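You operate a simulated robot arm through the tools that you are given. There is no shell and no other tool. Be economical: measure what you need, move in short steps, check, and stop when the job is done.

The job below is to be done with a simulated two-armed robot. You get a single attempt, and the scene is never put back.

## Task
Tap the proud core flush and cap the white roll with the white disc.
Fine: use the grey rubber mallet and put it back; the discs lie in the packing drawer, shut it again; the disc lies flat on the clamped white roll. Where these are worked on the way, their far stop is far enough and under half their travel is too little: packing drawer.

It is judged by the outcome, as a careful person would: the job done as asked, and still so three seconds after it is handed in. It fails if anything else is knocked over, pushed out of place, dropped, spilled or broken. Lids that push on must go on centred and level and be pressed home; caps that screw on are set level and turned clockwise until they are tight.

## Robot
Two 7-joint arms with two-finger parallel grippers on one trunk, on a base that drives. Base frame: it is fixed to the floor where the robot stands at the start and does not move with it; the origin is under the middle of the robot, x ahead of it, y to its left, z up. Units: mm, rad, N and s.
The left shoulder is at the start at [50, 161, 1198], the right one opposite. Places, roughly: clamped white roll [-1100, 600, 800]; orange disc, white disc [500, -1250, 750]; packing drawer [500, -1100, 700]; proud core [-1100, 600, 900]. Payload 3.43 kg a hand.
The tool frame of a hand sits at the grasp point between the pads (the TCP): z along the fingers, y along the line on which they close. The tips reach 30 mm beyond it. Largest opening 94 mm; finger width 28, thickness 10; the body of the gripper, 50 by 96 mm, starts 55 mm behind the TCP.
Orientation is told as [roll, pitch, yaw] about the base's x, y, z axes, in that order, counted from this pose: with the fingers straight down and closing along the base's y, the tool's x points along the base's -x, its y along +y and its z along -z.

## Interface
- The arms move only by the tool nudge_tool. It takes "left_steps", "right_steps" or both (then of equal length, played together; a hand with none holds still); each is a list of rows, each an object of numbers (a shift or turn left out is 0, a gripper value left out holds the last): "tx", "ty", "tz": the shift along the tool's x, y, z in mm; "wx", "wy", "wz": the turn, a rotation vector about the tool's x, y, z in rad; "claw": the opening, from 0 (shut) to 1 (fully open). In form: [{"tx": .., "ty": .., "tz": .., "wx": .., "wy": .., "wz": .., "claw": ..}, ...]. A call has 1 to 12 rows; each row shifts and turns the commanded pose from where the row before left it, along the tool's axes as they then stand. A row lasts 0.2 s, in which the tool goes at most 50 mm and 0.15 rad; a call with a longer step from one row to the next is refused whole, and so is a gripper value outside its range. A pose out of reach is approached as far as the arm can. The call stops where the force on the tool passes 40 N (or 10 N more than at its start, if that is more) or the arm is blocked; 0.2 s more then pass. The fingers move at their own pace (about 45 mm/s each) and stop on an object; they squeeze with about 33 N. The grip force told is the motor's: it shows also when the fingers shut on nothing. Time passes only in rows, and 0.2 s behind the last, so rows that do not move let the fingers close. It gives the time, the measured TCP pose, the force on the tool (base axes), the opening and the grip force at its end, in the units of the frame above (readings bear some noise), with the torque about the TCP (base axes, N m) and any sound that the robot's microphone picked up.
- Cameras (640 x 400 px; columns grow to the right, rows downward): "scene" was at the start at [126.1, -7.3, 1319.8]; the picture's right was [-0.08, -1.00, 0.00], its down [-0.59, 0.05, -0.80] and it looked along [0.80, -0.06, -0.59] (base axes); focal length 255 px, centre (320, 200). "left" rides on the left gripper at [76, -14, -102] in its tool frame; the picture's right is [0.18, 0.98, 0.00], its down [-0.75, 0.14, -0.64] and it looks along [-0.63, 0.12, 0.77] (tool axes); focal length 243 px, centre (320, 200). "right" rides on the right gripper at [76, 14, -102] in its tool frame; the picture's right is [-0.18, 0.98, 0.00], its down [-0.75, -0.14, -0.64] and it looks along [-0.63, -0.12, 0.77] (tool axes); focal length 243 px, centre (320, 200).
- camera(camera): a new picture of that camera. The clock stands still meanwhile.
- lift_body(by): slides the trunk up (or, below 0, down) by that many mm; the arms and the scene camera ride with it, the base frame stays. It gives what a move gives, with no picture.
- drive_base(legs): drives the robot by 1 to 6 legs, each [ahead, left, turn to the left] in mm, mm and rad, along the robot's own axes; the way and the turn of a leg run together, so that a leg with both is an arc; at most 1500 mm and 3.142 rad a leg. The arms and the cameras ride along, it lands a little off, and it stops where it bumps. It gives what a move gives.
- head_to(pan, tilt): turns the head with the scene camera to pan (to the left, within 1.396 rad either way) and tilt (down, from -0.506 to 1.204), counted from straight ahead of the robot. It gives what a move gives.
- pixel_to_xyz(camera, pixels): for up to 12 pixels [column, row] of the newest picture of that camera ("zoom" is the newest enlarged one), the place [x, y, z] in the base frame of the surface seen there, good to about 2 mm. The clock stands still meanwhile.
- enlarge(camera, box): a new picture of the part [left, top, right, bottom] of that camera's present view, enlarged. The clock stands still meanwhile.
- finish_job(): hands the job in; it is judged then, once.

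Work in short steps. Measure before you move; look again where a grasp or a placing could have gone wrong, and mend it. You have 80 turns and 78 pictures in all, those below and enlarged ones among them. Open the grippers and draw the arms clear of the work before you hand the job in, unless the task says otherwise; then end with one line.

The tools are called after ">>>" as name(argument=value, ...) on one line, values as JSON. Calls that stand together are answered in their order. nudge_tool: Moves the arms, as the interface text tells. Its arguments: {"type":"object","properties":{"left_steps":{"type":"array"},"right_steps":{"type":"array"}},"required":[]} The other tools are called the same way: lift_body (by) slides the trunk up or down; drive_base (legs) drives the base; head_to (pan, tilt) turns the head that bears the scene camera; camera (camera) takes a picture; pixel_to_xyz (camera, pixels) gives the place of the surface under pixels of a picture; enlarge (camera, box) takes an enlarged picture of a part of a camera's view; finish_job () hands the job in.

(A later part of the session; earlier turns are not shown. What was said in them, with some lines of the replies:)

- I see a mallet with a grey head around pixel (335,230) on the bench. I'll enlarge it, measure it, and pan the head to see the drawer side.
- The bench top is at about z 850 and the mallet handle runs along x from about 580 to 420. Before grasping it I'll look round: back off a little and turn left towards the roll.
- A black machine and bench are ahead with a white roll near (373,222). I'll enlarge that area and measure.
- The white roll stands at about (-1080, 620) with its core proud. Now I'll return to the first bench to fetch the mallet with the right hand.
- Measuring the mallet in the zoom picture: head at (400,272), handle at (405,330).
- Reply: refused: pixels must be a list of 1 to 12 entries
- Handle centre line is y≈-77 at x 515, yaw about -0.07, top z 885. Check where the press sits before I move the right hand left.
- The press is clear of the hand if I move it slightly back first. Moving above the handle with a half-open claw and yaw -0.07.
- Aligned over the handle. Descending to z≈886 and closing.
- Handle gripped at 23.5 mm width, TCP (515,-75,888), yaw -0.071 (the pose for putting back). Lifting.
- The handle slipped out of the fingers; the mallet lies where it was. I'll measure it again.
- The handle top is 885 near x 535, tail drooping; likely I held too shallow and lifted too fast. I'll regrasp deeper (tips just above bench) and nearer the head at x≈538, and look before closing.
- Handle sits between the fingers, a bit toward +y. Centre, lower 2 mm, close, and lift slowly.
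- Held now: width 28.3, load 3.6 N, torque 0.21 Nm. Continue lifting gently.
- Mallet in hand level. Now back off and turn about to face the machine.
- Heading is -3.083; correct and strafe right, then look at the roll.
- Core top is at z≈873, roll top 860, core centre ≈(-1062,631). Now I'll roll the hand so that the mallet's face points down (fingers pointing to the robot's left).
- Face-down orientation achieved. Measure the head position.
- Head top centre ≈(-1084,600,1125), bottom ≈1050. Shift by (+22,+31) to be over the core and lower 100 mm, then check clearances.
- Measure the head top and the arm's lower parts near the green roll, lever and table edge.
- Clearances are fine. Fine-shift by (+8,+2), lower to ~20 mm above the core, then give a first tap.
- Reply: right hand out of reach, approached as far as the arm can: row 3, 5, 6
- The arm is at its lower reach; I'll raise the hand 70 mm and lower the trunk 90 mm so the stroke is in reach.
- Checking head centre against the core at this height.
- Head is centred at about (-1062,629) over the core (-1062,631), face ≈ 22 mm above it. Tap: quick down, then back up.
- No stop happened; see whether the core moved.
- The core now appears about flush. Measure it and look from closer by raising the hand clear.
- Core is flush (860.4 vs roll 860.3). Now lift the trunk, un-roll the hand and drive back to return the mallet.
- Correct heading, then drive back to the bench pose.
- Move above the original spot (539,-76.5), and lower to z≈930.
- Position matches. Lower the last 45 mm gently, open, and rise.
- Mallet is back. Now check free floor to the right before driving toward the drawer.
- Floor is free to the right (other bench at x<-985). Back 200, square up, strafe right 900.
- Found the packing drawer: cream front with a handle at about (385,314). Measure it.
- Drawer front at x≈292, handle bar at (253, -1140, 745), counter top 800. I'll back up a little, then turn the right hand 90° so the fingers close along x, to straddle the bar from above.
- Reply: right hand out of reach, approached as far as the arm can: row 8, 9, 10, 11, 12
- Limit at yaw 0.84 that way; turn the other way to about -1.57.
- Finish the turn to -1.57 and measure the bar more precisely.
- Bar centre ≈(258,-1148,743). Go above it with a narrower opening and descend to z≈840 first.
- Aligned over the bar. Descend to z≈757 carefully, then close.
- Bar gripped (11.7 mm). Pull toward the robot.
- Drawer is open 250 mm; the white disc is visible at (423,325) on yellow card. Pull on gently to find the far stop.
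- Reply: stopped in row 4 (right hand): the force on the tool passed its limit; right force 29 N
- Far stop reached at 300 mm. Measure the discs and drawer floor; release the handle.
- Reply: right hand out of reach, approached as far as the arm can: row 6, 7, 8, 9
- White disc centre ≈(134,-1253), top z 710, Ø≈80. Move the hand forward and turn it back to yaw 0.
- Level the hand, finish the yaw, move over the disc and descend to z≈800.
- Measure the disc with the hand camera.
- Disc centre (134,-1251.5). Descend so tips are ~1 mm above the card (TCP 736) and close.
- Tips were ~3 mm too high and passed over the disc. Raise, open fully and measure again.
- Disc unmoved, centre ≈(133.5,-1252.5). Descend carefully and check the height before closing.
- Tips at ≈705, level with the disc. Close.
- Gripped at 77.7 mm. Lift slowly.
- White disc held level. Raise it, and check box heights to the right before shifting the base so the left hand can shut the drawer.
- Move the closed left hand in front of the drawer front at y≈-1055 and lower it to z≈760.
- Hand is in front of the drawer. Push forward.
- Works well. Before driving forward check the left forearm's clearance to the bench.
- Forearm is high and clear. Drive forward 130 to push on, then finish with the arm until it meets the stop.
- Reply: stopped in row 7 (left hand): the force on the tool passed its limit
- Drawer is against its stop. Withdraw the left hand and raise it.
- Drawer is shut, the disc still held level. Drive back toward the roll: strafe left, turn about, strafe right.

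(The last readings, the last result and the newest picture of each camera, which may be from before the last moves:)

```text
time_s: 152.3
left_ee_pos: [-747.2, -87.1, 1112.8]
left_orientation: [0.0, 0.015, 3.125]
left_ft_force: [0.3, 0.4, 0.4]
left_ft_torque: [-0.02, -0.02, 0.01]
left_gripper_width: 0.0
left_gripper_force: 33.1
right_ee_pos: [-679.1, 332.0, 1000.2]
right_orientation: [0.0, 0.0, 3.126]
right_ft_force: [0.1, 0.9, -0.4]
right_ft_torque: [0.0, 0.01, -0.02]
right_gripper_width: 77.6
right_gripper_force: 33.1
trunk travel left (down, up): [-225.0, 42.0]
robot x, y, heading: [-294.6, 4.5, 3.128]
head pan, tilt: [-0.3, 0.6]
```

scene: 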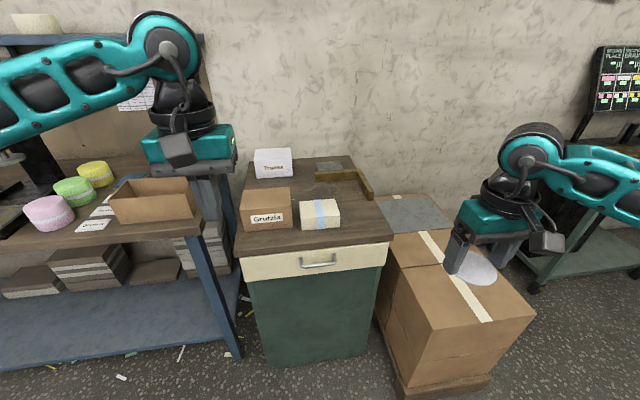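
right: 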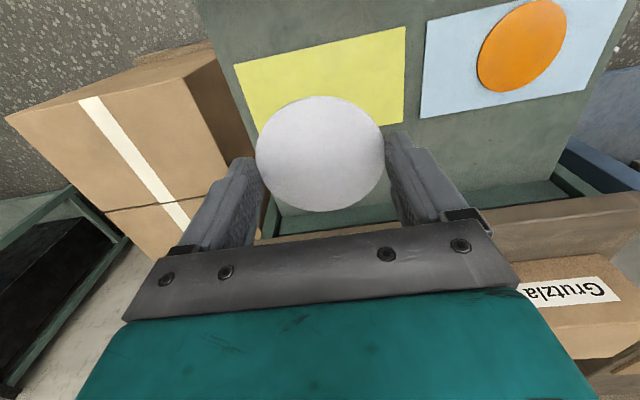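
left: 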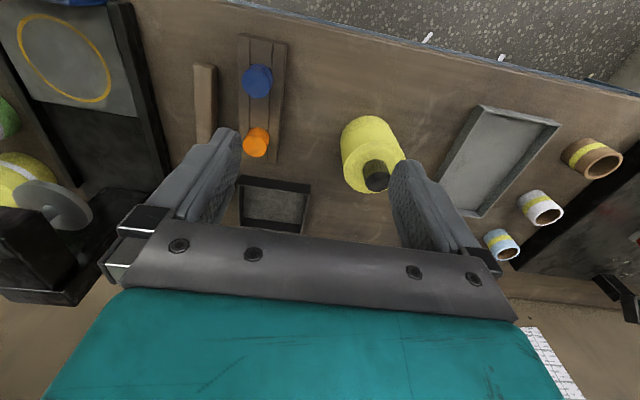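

Now strafe right 440 and go ahead 280, then look.

>>> drive_base(legs=[[0, -440, 0.01], [280, 0, 0]])

>>> camera(camera="scene")

>>> enlarge(camera="scene", box=[260, 200, 420, 300])

```text
time_s: 156.6
left_ee_pos: [-1028.6, 362.8, 1112.2]
left_orientation: [0.003, 0.015, 3.12]
left_ft_force: [-0.9, 0.0, -0.2]
left_ft_torque: [-0.01, 0.0, 0.03]
left_gripper_width: 0.0
left_gripper_force: 32.8
right_ee_pos: [-960.0, 782.2, 999.7]
right_orientation: [-0.002, 0.0, 3.121]
right_ft_force: [0.3, 1.1, -0.7]
right_ft_torque: [-0.01, -0.04, -0.01]
right_gripper_width: 77.4
right_gripper_force: 33.6
trunk travel left (down, up): [-225.0, 42.0]
robot x, y, heading: [-578.3, 456.0, 3.12]
head pan, tilt: [-0.3, 0.6]
```

```text
25 pictures are left
```

scene: 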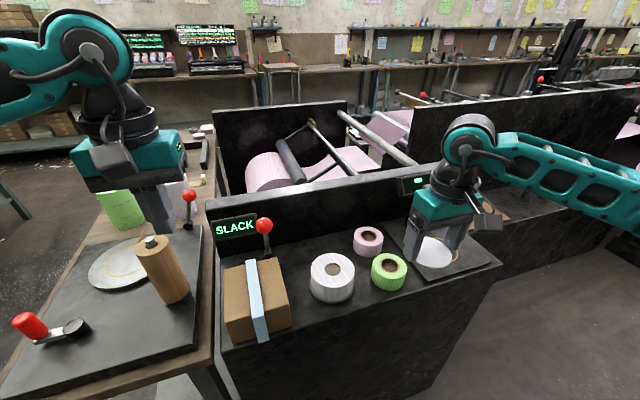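

```text
4.00 times, centred on (340, 250) of scene
```

zoom: 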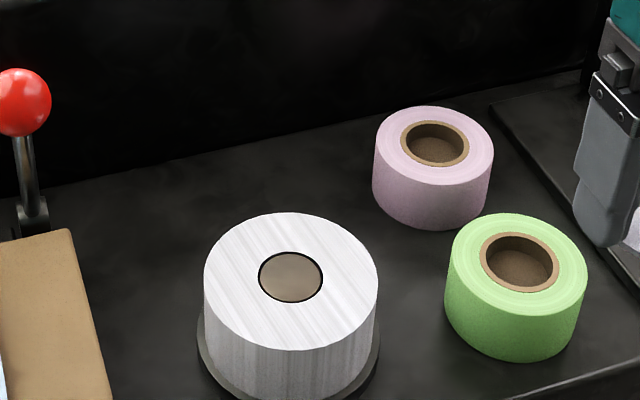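

Measure the roll top edges and core; the core is flush.

>>> pixel_to_xyz(camera="zoom", pixels=[[290, 276], [262, 277], [319, 277], [290, 255], [290, 299], [208, 277], [373, 277], [290, 217], [290, 344], [515, 260], [433, 145]])

>>> enlarge(camera="right", box=[200, 80, 456, 240])

```text
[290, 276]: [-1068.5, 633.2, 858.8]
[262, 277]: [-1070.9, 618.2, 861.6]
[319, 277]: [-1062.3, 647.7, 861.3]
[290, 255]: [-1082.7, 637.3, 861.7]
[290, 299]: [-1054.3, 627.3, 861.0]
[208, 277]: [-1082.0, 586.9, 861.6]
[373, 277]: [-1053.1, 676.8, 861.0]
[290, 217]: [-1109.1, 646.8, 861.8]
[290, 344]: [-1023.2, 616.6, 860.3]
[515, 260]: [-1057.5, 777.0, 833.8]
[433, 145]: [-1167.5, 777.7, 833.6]
```

```text
2.50 times, centred on (328, 160) of right
```

zoom: 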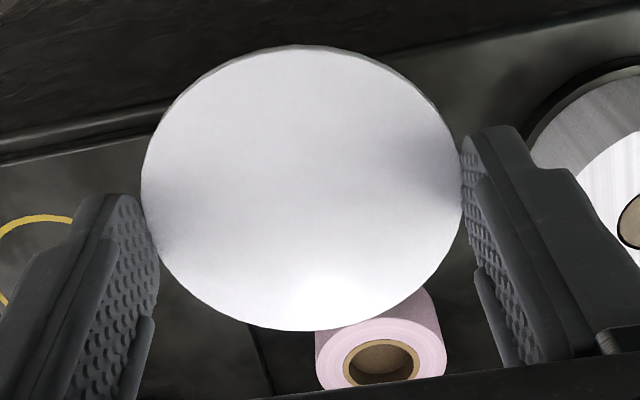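

Roll centre (-1067,632), top z 861, Ø≈94. Measure the held disc's centre and level.

>>> pixel_to_xyz(camera="zoom", pixels=[[303, 188], [150, 190], [455, 190], [305, 55], [298, 322], [200, 100], [410, 100], [200, 290], [400, 290]])

```text
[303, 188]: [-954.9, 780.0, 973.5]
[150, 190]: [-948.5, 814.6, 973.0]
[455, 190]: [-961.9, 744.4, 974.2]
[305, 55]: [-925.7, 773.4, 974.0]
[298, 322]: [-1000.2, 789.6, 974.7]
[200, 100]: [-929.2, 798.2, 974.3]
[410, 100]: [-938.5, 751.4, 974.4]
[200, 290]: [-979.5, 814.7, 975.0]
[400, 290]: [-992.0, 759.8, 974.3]
```

Disc is level, centre ≈(-962,781), bottom ≈968. Move over the roll and descend to TCP≈925.

>>> nudge_tool(right_steps=[{"ty": 38, "tx": -26}, {"ty": 38, "tx": -26}, {"ty": 38, "tx": -25}, {"ty": 37.1, "tx": -24.9}, {}, {"tz": 25}, {"tz": 25}, {"tz": 20}, {"tz": 5}, {}])

>>> enlarge(camera="right", box=[200, 80, 456, 240])

>>> enlarge(camera="scene", box=[260, 200, 420, 300])

```text
time_s: 158.8
left_ee_pos: [-1027.9, 364.2, 1112.1]
left_orientation: [0.003, 0.015, 3.121]
left_ft_force: [0.3, -0.1, 0.2]
left_ft_torque: [0.0, 0.0, 0.01]
left_gripper_width: 0.1
left_gripper_force: 33.6
right_ee_pos: [-1063.1, 634.3, 924.5]
right_orientation: [-0.001, -0.001, 3.121]
right_ft_force: [-0.9, 0.5, -0.5]
right_ft_torque: [-0.01, -0.01, -0.01]
right_gripper_width: 77.4
right_gripper_force: 32.8
trunk travel left (down, up): [-225.0, 42.0]
robot x, y, heading: [-577.7, 453.2, 3.124]
head pan, tilt: [-0.3, 0.6]
```

```text
2.50 times, centred on (328, 160) of right
```

zoom: 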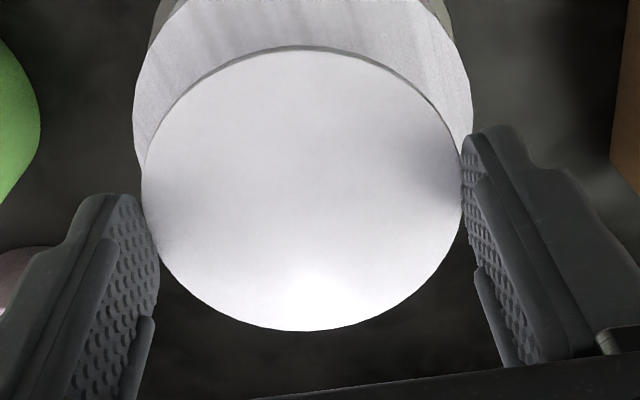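

```text
4.00 times, centred on (340, 250) of scene
```

zoom: 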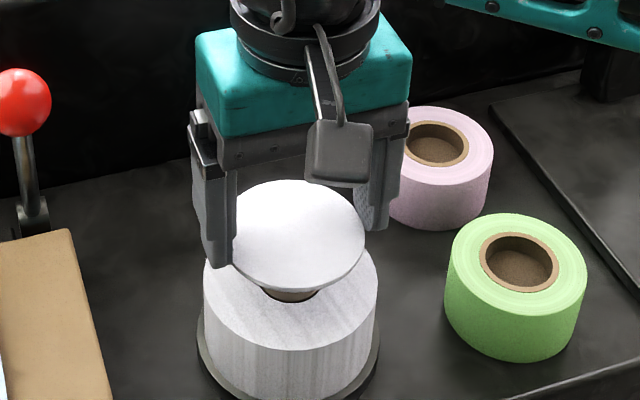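

Measure the disc's centre again in the scene zoom.

>>> pixel_to_xyz(camera="zoom", pixels=[[300, 236], [242, 240], [362, 236], [298, 184], [300, 282], [255, 205], [350, 265], [345, 205], [255, 270]])

>>> pixel_to_xyz(camera="right", pixels=[[321, 103], [318, 208], [261, 156], [381, 156], [286, 112], [355, 112], [280, 200], [360, 200]])

```text
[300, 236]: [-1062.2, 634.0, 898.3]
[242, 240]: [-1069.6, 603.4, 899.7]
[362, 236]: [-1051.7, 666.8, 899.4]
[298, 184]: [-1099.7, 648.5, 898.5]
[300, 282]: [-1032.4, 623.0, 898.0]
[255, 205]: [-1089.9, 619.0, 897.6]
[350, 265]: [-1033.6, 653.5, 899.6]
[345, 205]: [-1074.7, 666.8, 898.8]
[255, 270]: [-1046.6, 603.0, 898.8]
```

```text
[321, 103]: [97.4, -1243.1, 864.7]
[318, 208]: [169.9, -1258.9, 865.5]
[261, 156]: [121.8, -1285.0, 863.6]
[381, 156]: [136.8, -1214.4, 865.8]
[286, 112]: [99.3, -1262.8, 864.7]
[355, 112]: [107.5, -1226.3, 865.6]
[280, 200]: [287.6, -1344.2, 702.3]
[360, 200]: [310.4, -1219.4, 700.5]
```

Disc centre ≈(-1063,635); shift (-4,-3), then lower ~31 mm in small steps.

>>> nudge_tool(right_steps=[{"tx": -4, "ty": 3}, {"tz": 12}, {"tz": 8}, {"tz": 5}, {"tz": 3}, {"tz": 2}, {}, {}])

>>> enlarge(camera="scene", box=[280, 220, 380, 290])

```text
time_s: 160.6
left_ee_pos: [-1026.2, 362.6, 1112.4]
left_orientation: [0.002, 0.014, 3.12]
left_ft_force: [-0.1, 0.7, 0.1]
left_ft_torque: [0.0, -0.01, 0.03]
left_gripper_width: 0.0
left_gripper_force: 33.2
right_ee_pos: [-1067.0, 630.1, 894.4]
right_orientation: [0.002, -0.001, 3.122]
right_ft_force: [0.4, 0.2, -0.3]
right_ft_torque: [0.02, 0.01, 0.02]
right_gripper_width: 77.5
right_gripper_force: 32.9
trunk travel left (down, up): [-225.0, 42.0]
robot x, y, heading: [-577.7, 452.0, 3.125]
head pan, tilt: [-0.3, 0.6]
```

```text
5.71 times, centred on (330, 255) of scene
```

zoom: 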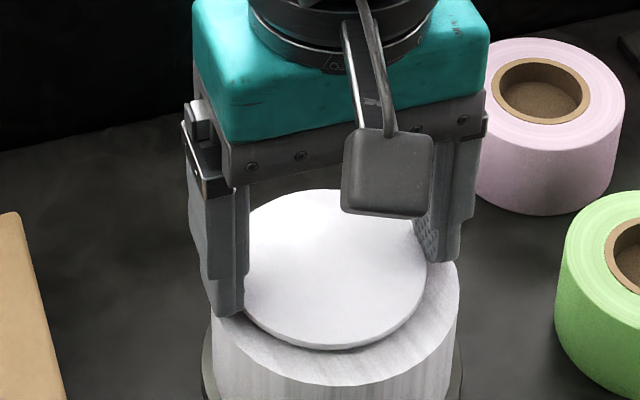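

Close to the surface. Measure disc and roll edges to check centring.

>>> pixel_to_xyz(camera="zoom", pixels=[[330, 345], [424, 275], [300, 200], [252, 300], [420, 310], [330, 270], [450, 280], [330, 378], [222, 320], [445, 320], [290, 375], [390, 365]])

```text
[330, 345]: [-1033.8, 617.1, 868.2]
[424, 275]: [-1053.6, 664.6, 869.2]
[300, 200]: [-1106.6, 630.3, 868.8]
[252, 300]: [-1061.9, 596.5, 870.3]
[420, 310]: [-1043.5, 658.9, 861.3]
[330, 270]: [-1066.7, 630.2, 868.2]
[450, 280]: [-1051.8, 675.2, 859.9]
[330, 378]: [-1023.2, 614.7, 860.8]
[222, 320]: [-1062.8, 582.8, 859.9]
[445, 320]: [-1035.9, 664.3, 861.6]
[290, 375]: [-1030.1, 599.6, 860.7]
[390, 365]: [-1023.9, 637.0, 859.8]
```

Disc centre ≈(-1069,630), roll centre ≈(-1067,630.5); gap ≈2 mm. Nudge 1.5 mm and lower until touching.

>>> nudge_tool(right_steps=[{"tx": 1.5}, {"tz": 1}, {"tz": 1}, {"tz": 0.6}, {}, {}])

```text
time_s: 162.0
left_ee_pos: [-1027.0, 362.5, 1113.4]
left_orientation: [0.002, 0.014, 3.121]
left_ft_force: [-0.1, 0.4, 0.1]
left_ft_torque: [-0.01, 0.01, 0.01]
left_gripper_width: 0.1
left_gripper_force: 33.4
right_ee_pos: [-1064.7, 630.8, 895.1]
right_orientation: [0.001, 0.0, 3.122]
right_ft_force: [0.3, -0.3, 0.1]
right_ft_torque: [-0.02, 0.0, 0.01]
right_gripper_width: 77.5
right_gripper_force: 32.6
trunk travel left (down, up): [-225.0, 42.0]
robot x, y, heading: [-576.8, 453.9, 3.125]
head pan, tilt: [-0.3, 0.6]
```

No contact force yet; check the height optically.

>>> enlarge(camera="scene", box=[280, 220, 380, 290])

>>> pixel_to_xyz(camera="zoom", pixels=[[330, 340], [330, 270], [300, 230], [380, 300], [300, 320], [330, 378], [450, 285], [380, 370], [280, 300], [360, 330]])

```text
5.71 times, centred on (330, 255) of scene
```

zoom: 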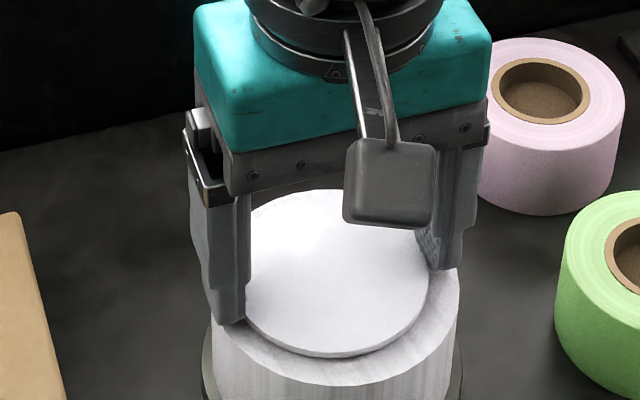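

```text
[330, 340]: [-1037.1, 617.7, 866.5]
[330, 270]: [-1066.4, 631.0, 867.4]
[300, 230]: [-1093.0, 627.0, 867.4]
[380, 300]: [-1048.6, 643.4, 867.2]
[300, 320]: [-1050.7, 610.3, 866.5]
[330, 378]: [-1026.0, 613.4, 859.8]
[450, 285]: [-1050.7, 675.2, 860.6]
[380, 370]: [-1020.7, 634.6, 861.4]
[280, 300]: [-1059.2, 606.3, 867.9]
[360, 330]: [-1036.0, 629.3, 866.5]
```

Gap about 1 mm. Lower 1.5 more in small steps, then open gently.

>>> nudge_tool(right_steps=[{"tz": 0.8}, {"tz": 0.7}, {}, {}])

```text
time_s: 163.0
left_ee_pos: [-1028.3, 363.4, 1111.7]
left_orientation: [0.003, 0.015, 3.12]
left_ft_force: [-0.3, -0.8, 0.1]
left_ft_torque: [0.01, 0.0, 0.0]
left_gripper_width: 0.1
left_gripper_force: 33.4
right_ee_pos: [-1066.3, 630.2, 892.0]
right_orientation: [0.0, 0.0, 3.122]
right_ft_force: [-0.6, 0.5, -0.6]
right_ft_torque: [0.03, 0.0, -0.05]
right_gripper_width: 77.4
right_gripper_force: 32.9
trunk travel left (down, up): [-225.0, 42.0]
robot x, y, heading: [-579.2, 453.4, 3.122]
head pan, tilt: [-0.3, 0.6]
```

Lower another 0.8 and release.

>>> nudge_tool(right_steps=[{"tz": 0.8}, {}, {"claw": 0.9}, {"claw": 1}, {}, {}, {"tz": -5}, {"tz": -15}, {"tz": -30}, {"tz": -40}, {"tz": -40}, {}])

>>> nudge_tool(right_steps=[{"tx": 40}, {"tx": 40}, {"tx": 40}, {"tx": 20}])

>>> enlarge(camera="scene", box=[260, 200, 420, 300])

```text
time_s: 165.6
left_ee_pos: [-1027.1, 363.9, 1111.9]
left_orientation: [0.003, 0.013, 3.121]
left_ft_force: [-0.3, -0.4, 0.3]
left_ft_torque: [0.0, 0.0, -0.02]
left_gripper_width: 0.0
left_gripper_force: 32.8
right_ee_pos: [-1063.8, 630.3, 1021.5]
right_orientation: [0.0, 0.0, 3.122]
right_ft_force: [0.8, 0.7, 0.3]
right_ft_torque: [0.02, 0.0, -0.03]
right_gripper_width: 93.9
right_gripper_force: 0.0
trunk travel left (down, up): [-225.0, 42.0]
robot x, y, heading: [-578.7, 454.3, 3.125]
head pan, tilt: [-0.3, 0.6]
```

```text
time_s: 166.6
left_ee_pos: [-1026.9, 362.1, 1113.0]
left_orientation: [0.002, 0.014, 3.12]
left_ft_force: [-0.1, 0.0, -0.4]
left_ft_torque: [-0.02, -0.04, 0.02]
left_gripper_width: 0.0
left_gripper_force: 33.0
right_ee_pos: [-924.3, 626.2, 1023.9]
right_orientation: [0.001, -0.001, 3.12]
right_ft_force: [0.5, -0.6, 0.0]
right_ft_torque: [0.02, 0.03, 0.02]
right_gripper_width: 93.9
right_gripper_force: 0.1
trunk travel left (down, up): [-225.0, 42.0]
robot x, y, heading: [-575.8, 453.6, 3.125]
head pan, tilt: [-0.3, 0.6]
```

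```text
4.00 times, centred on (340, 250) of scene
```

zoom: 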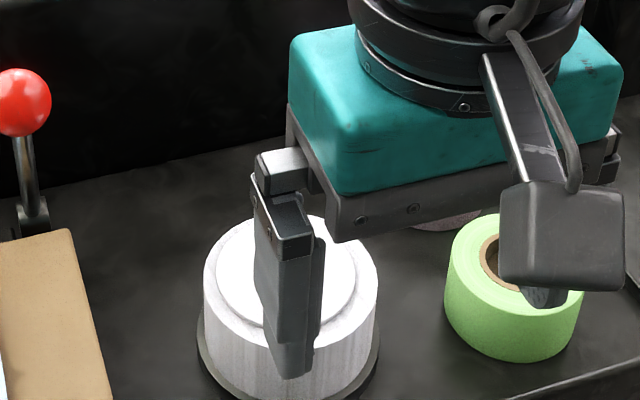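

Move the hand off to the right and up, back the base away, open the left gripper, and verify the disc.

>>> nudge_tool(right_steps=[{"tz": -40}, {"tz": -40}, {"ty": -40}, {"ty": -40}, {"ty": -40}, {}], left_steps=[{"claw": 1}, {}, {}, {}, {}, {}])

>>> drive_base(legs=[[-120, 0, 0]])

>>> enlarge(camera="scene", box=[260, 170, 420, 270])

>>> camera(camera="scene")

```text
time_s: 168.0
left_ee_pos: [-1027.9, 361.4, 1111.8]
left_orientation: [0.003, 0.013, 3.122]
left_ft_force: [-0.3, -0.6, 1.1]
left_ft_torque: [-0.04, 0.04, -0.02]
left_gripper_width: 93.9
left_gripper_force: 0.1
right_ee_pos: [-925.0, 744.4, 1099.6]
right_orientation: [0.0, 0.001, 3.123]
right_ft_force: [-0.4, -0.5, 0.1]
right_ft_torque: [0.0, 0.0, 0.02]
right_gripper_width: 94.1
right_gripper_force: 0.1
trunk travel left (down, up): [-225.0, 42.0]
robot x, y, heading: [-577.4, 452.2, 3.126]
head pan, tilt: [-0.3, 0.6]
```

```text
time_s: 169.2
left_ee_pos: [-911.0, 359.4, 1113.4]
left_orientation: [0.002, 0.014, 3.123]
left_ft_force: [1.3, 0.5, 1.2]
left_ft_torque: [-0.03, 0.01, -0.01]
left_gripper_width: 94.0
left_gripper_force: 0.0
right_ee_pos: [-807.9, 742.9, 1099.1]
right_orientation: [0.0, -0.001, 3.125]
right_ft_force: [-0.1, 0.2, 0.2]
right_ft_torque: [0.02, 0.02, 0.03]
right_gripper_width: 94.1
right_gripper_force: 0.1
trunk travel left (down, up): [-225.0, 42.0]
robot x, y, heading: [-463.0, 450.9, 3.132]
head pan, tilt: [-0.3, 0.6]
```

```text
4.00 times, centred on (340, 220) of scene
```

zoom: 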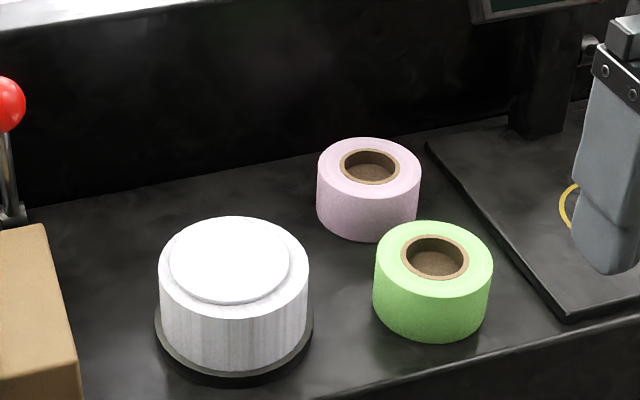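

```text
16 pictures are left
```

scene: 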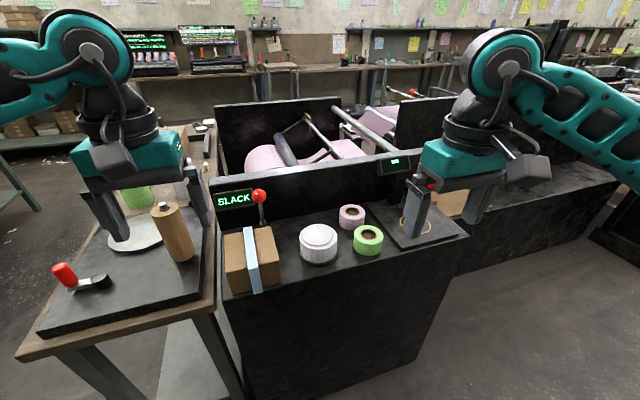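

The disc lies flat. Measure its centring and level.

>>> pixel_to_xyz(camera="zoom", pixels=[[229, 260], [173, 260], [285, 260], [229, 222], [229, 298], [188, 232], [270, 290], [270, 232], [188, 290], [163, 270], [304, 270], [234, 318]])

```text
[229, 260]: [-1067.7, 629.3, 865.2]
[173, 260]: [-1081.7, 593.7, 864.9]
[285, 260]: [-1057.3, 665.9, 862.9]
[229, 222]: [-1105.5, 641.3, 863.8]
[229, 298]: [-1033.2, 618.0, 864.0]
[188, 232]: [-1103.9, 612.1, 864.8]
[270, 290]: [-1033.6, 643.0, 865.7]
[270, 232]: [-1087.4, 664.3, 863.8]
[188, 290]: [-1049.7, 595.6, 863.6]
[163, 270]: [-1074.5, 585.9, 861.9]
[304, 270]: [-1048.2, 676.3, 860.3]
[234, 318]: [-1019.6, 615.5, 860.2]
```

The disc is level and lies within about 2 mm of the roll's centre. The drawer is shut, the mallet is back and both arms are clear, so I'm handing in.

>>> finish_job()

```text
The job is handed in.
```

The job is handed in: the core is tapped flush, the white disc lies flat and centred to about 2 mm on the white roll, the drawer is shut, and the mallet is back in its place.
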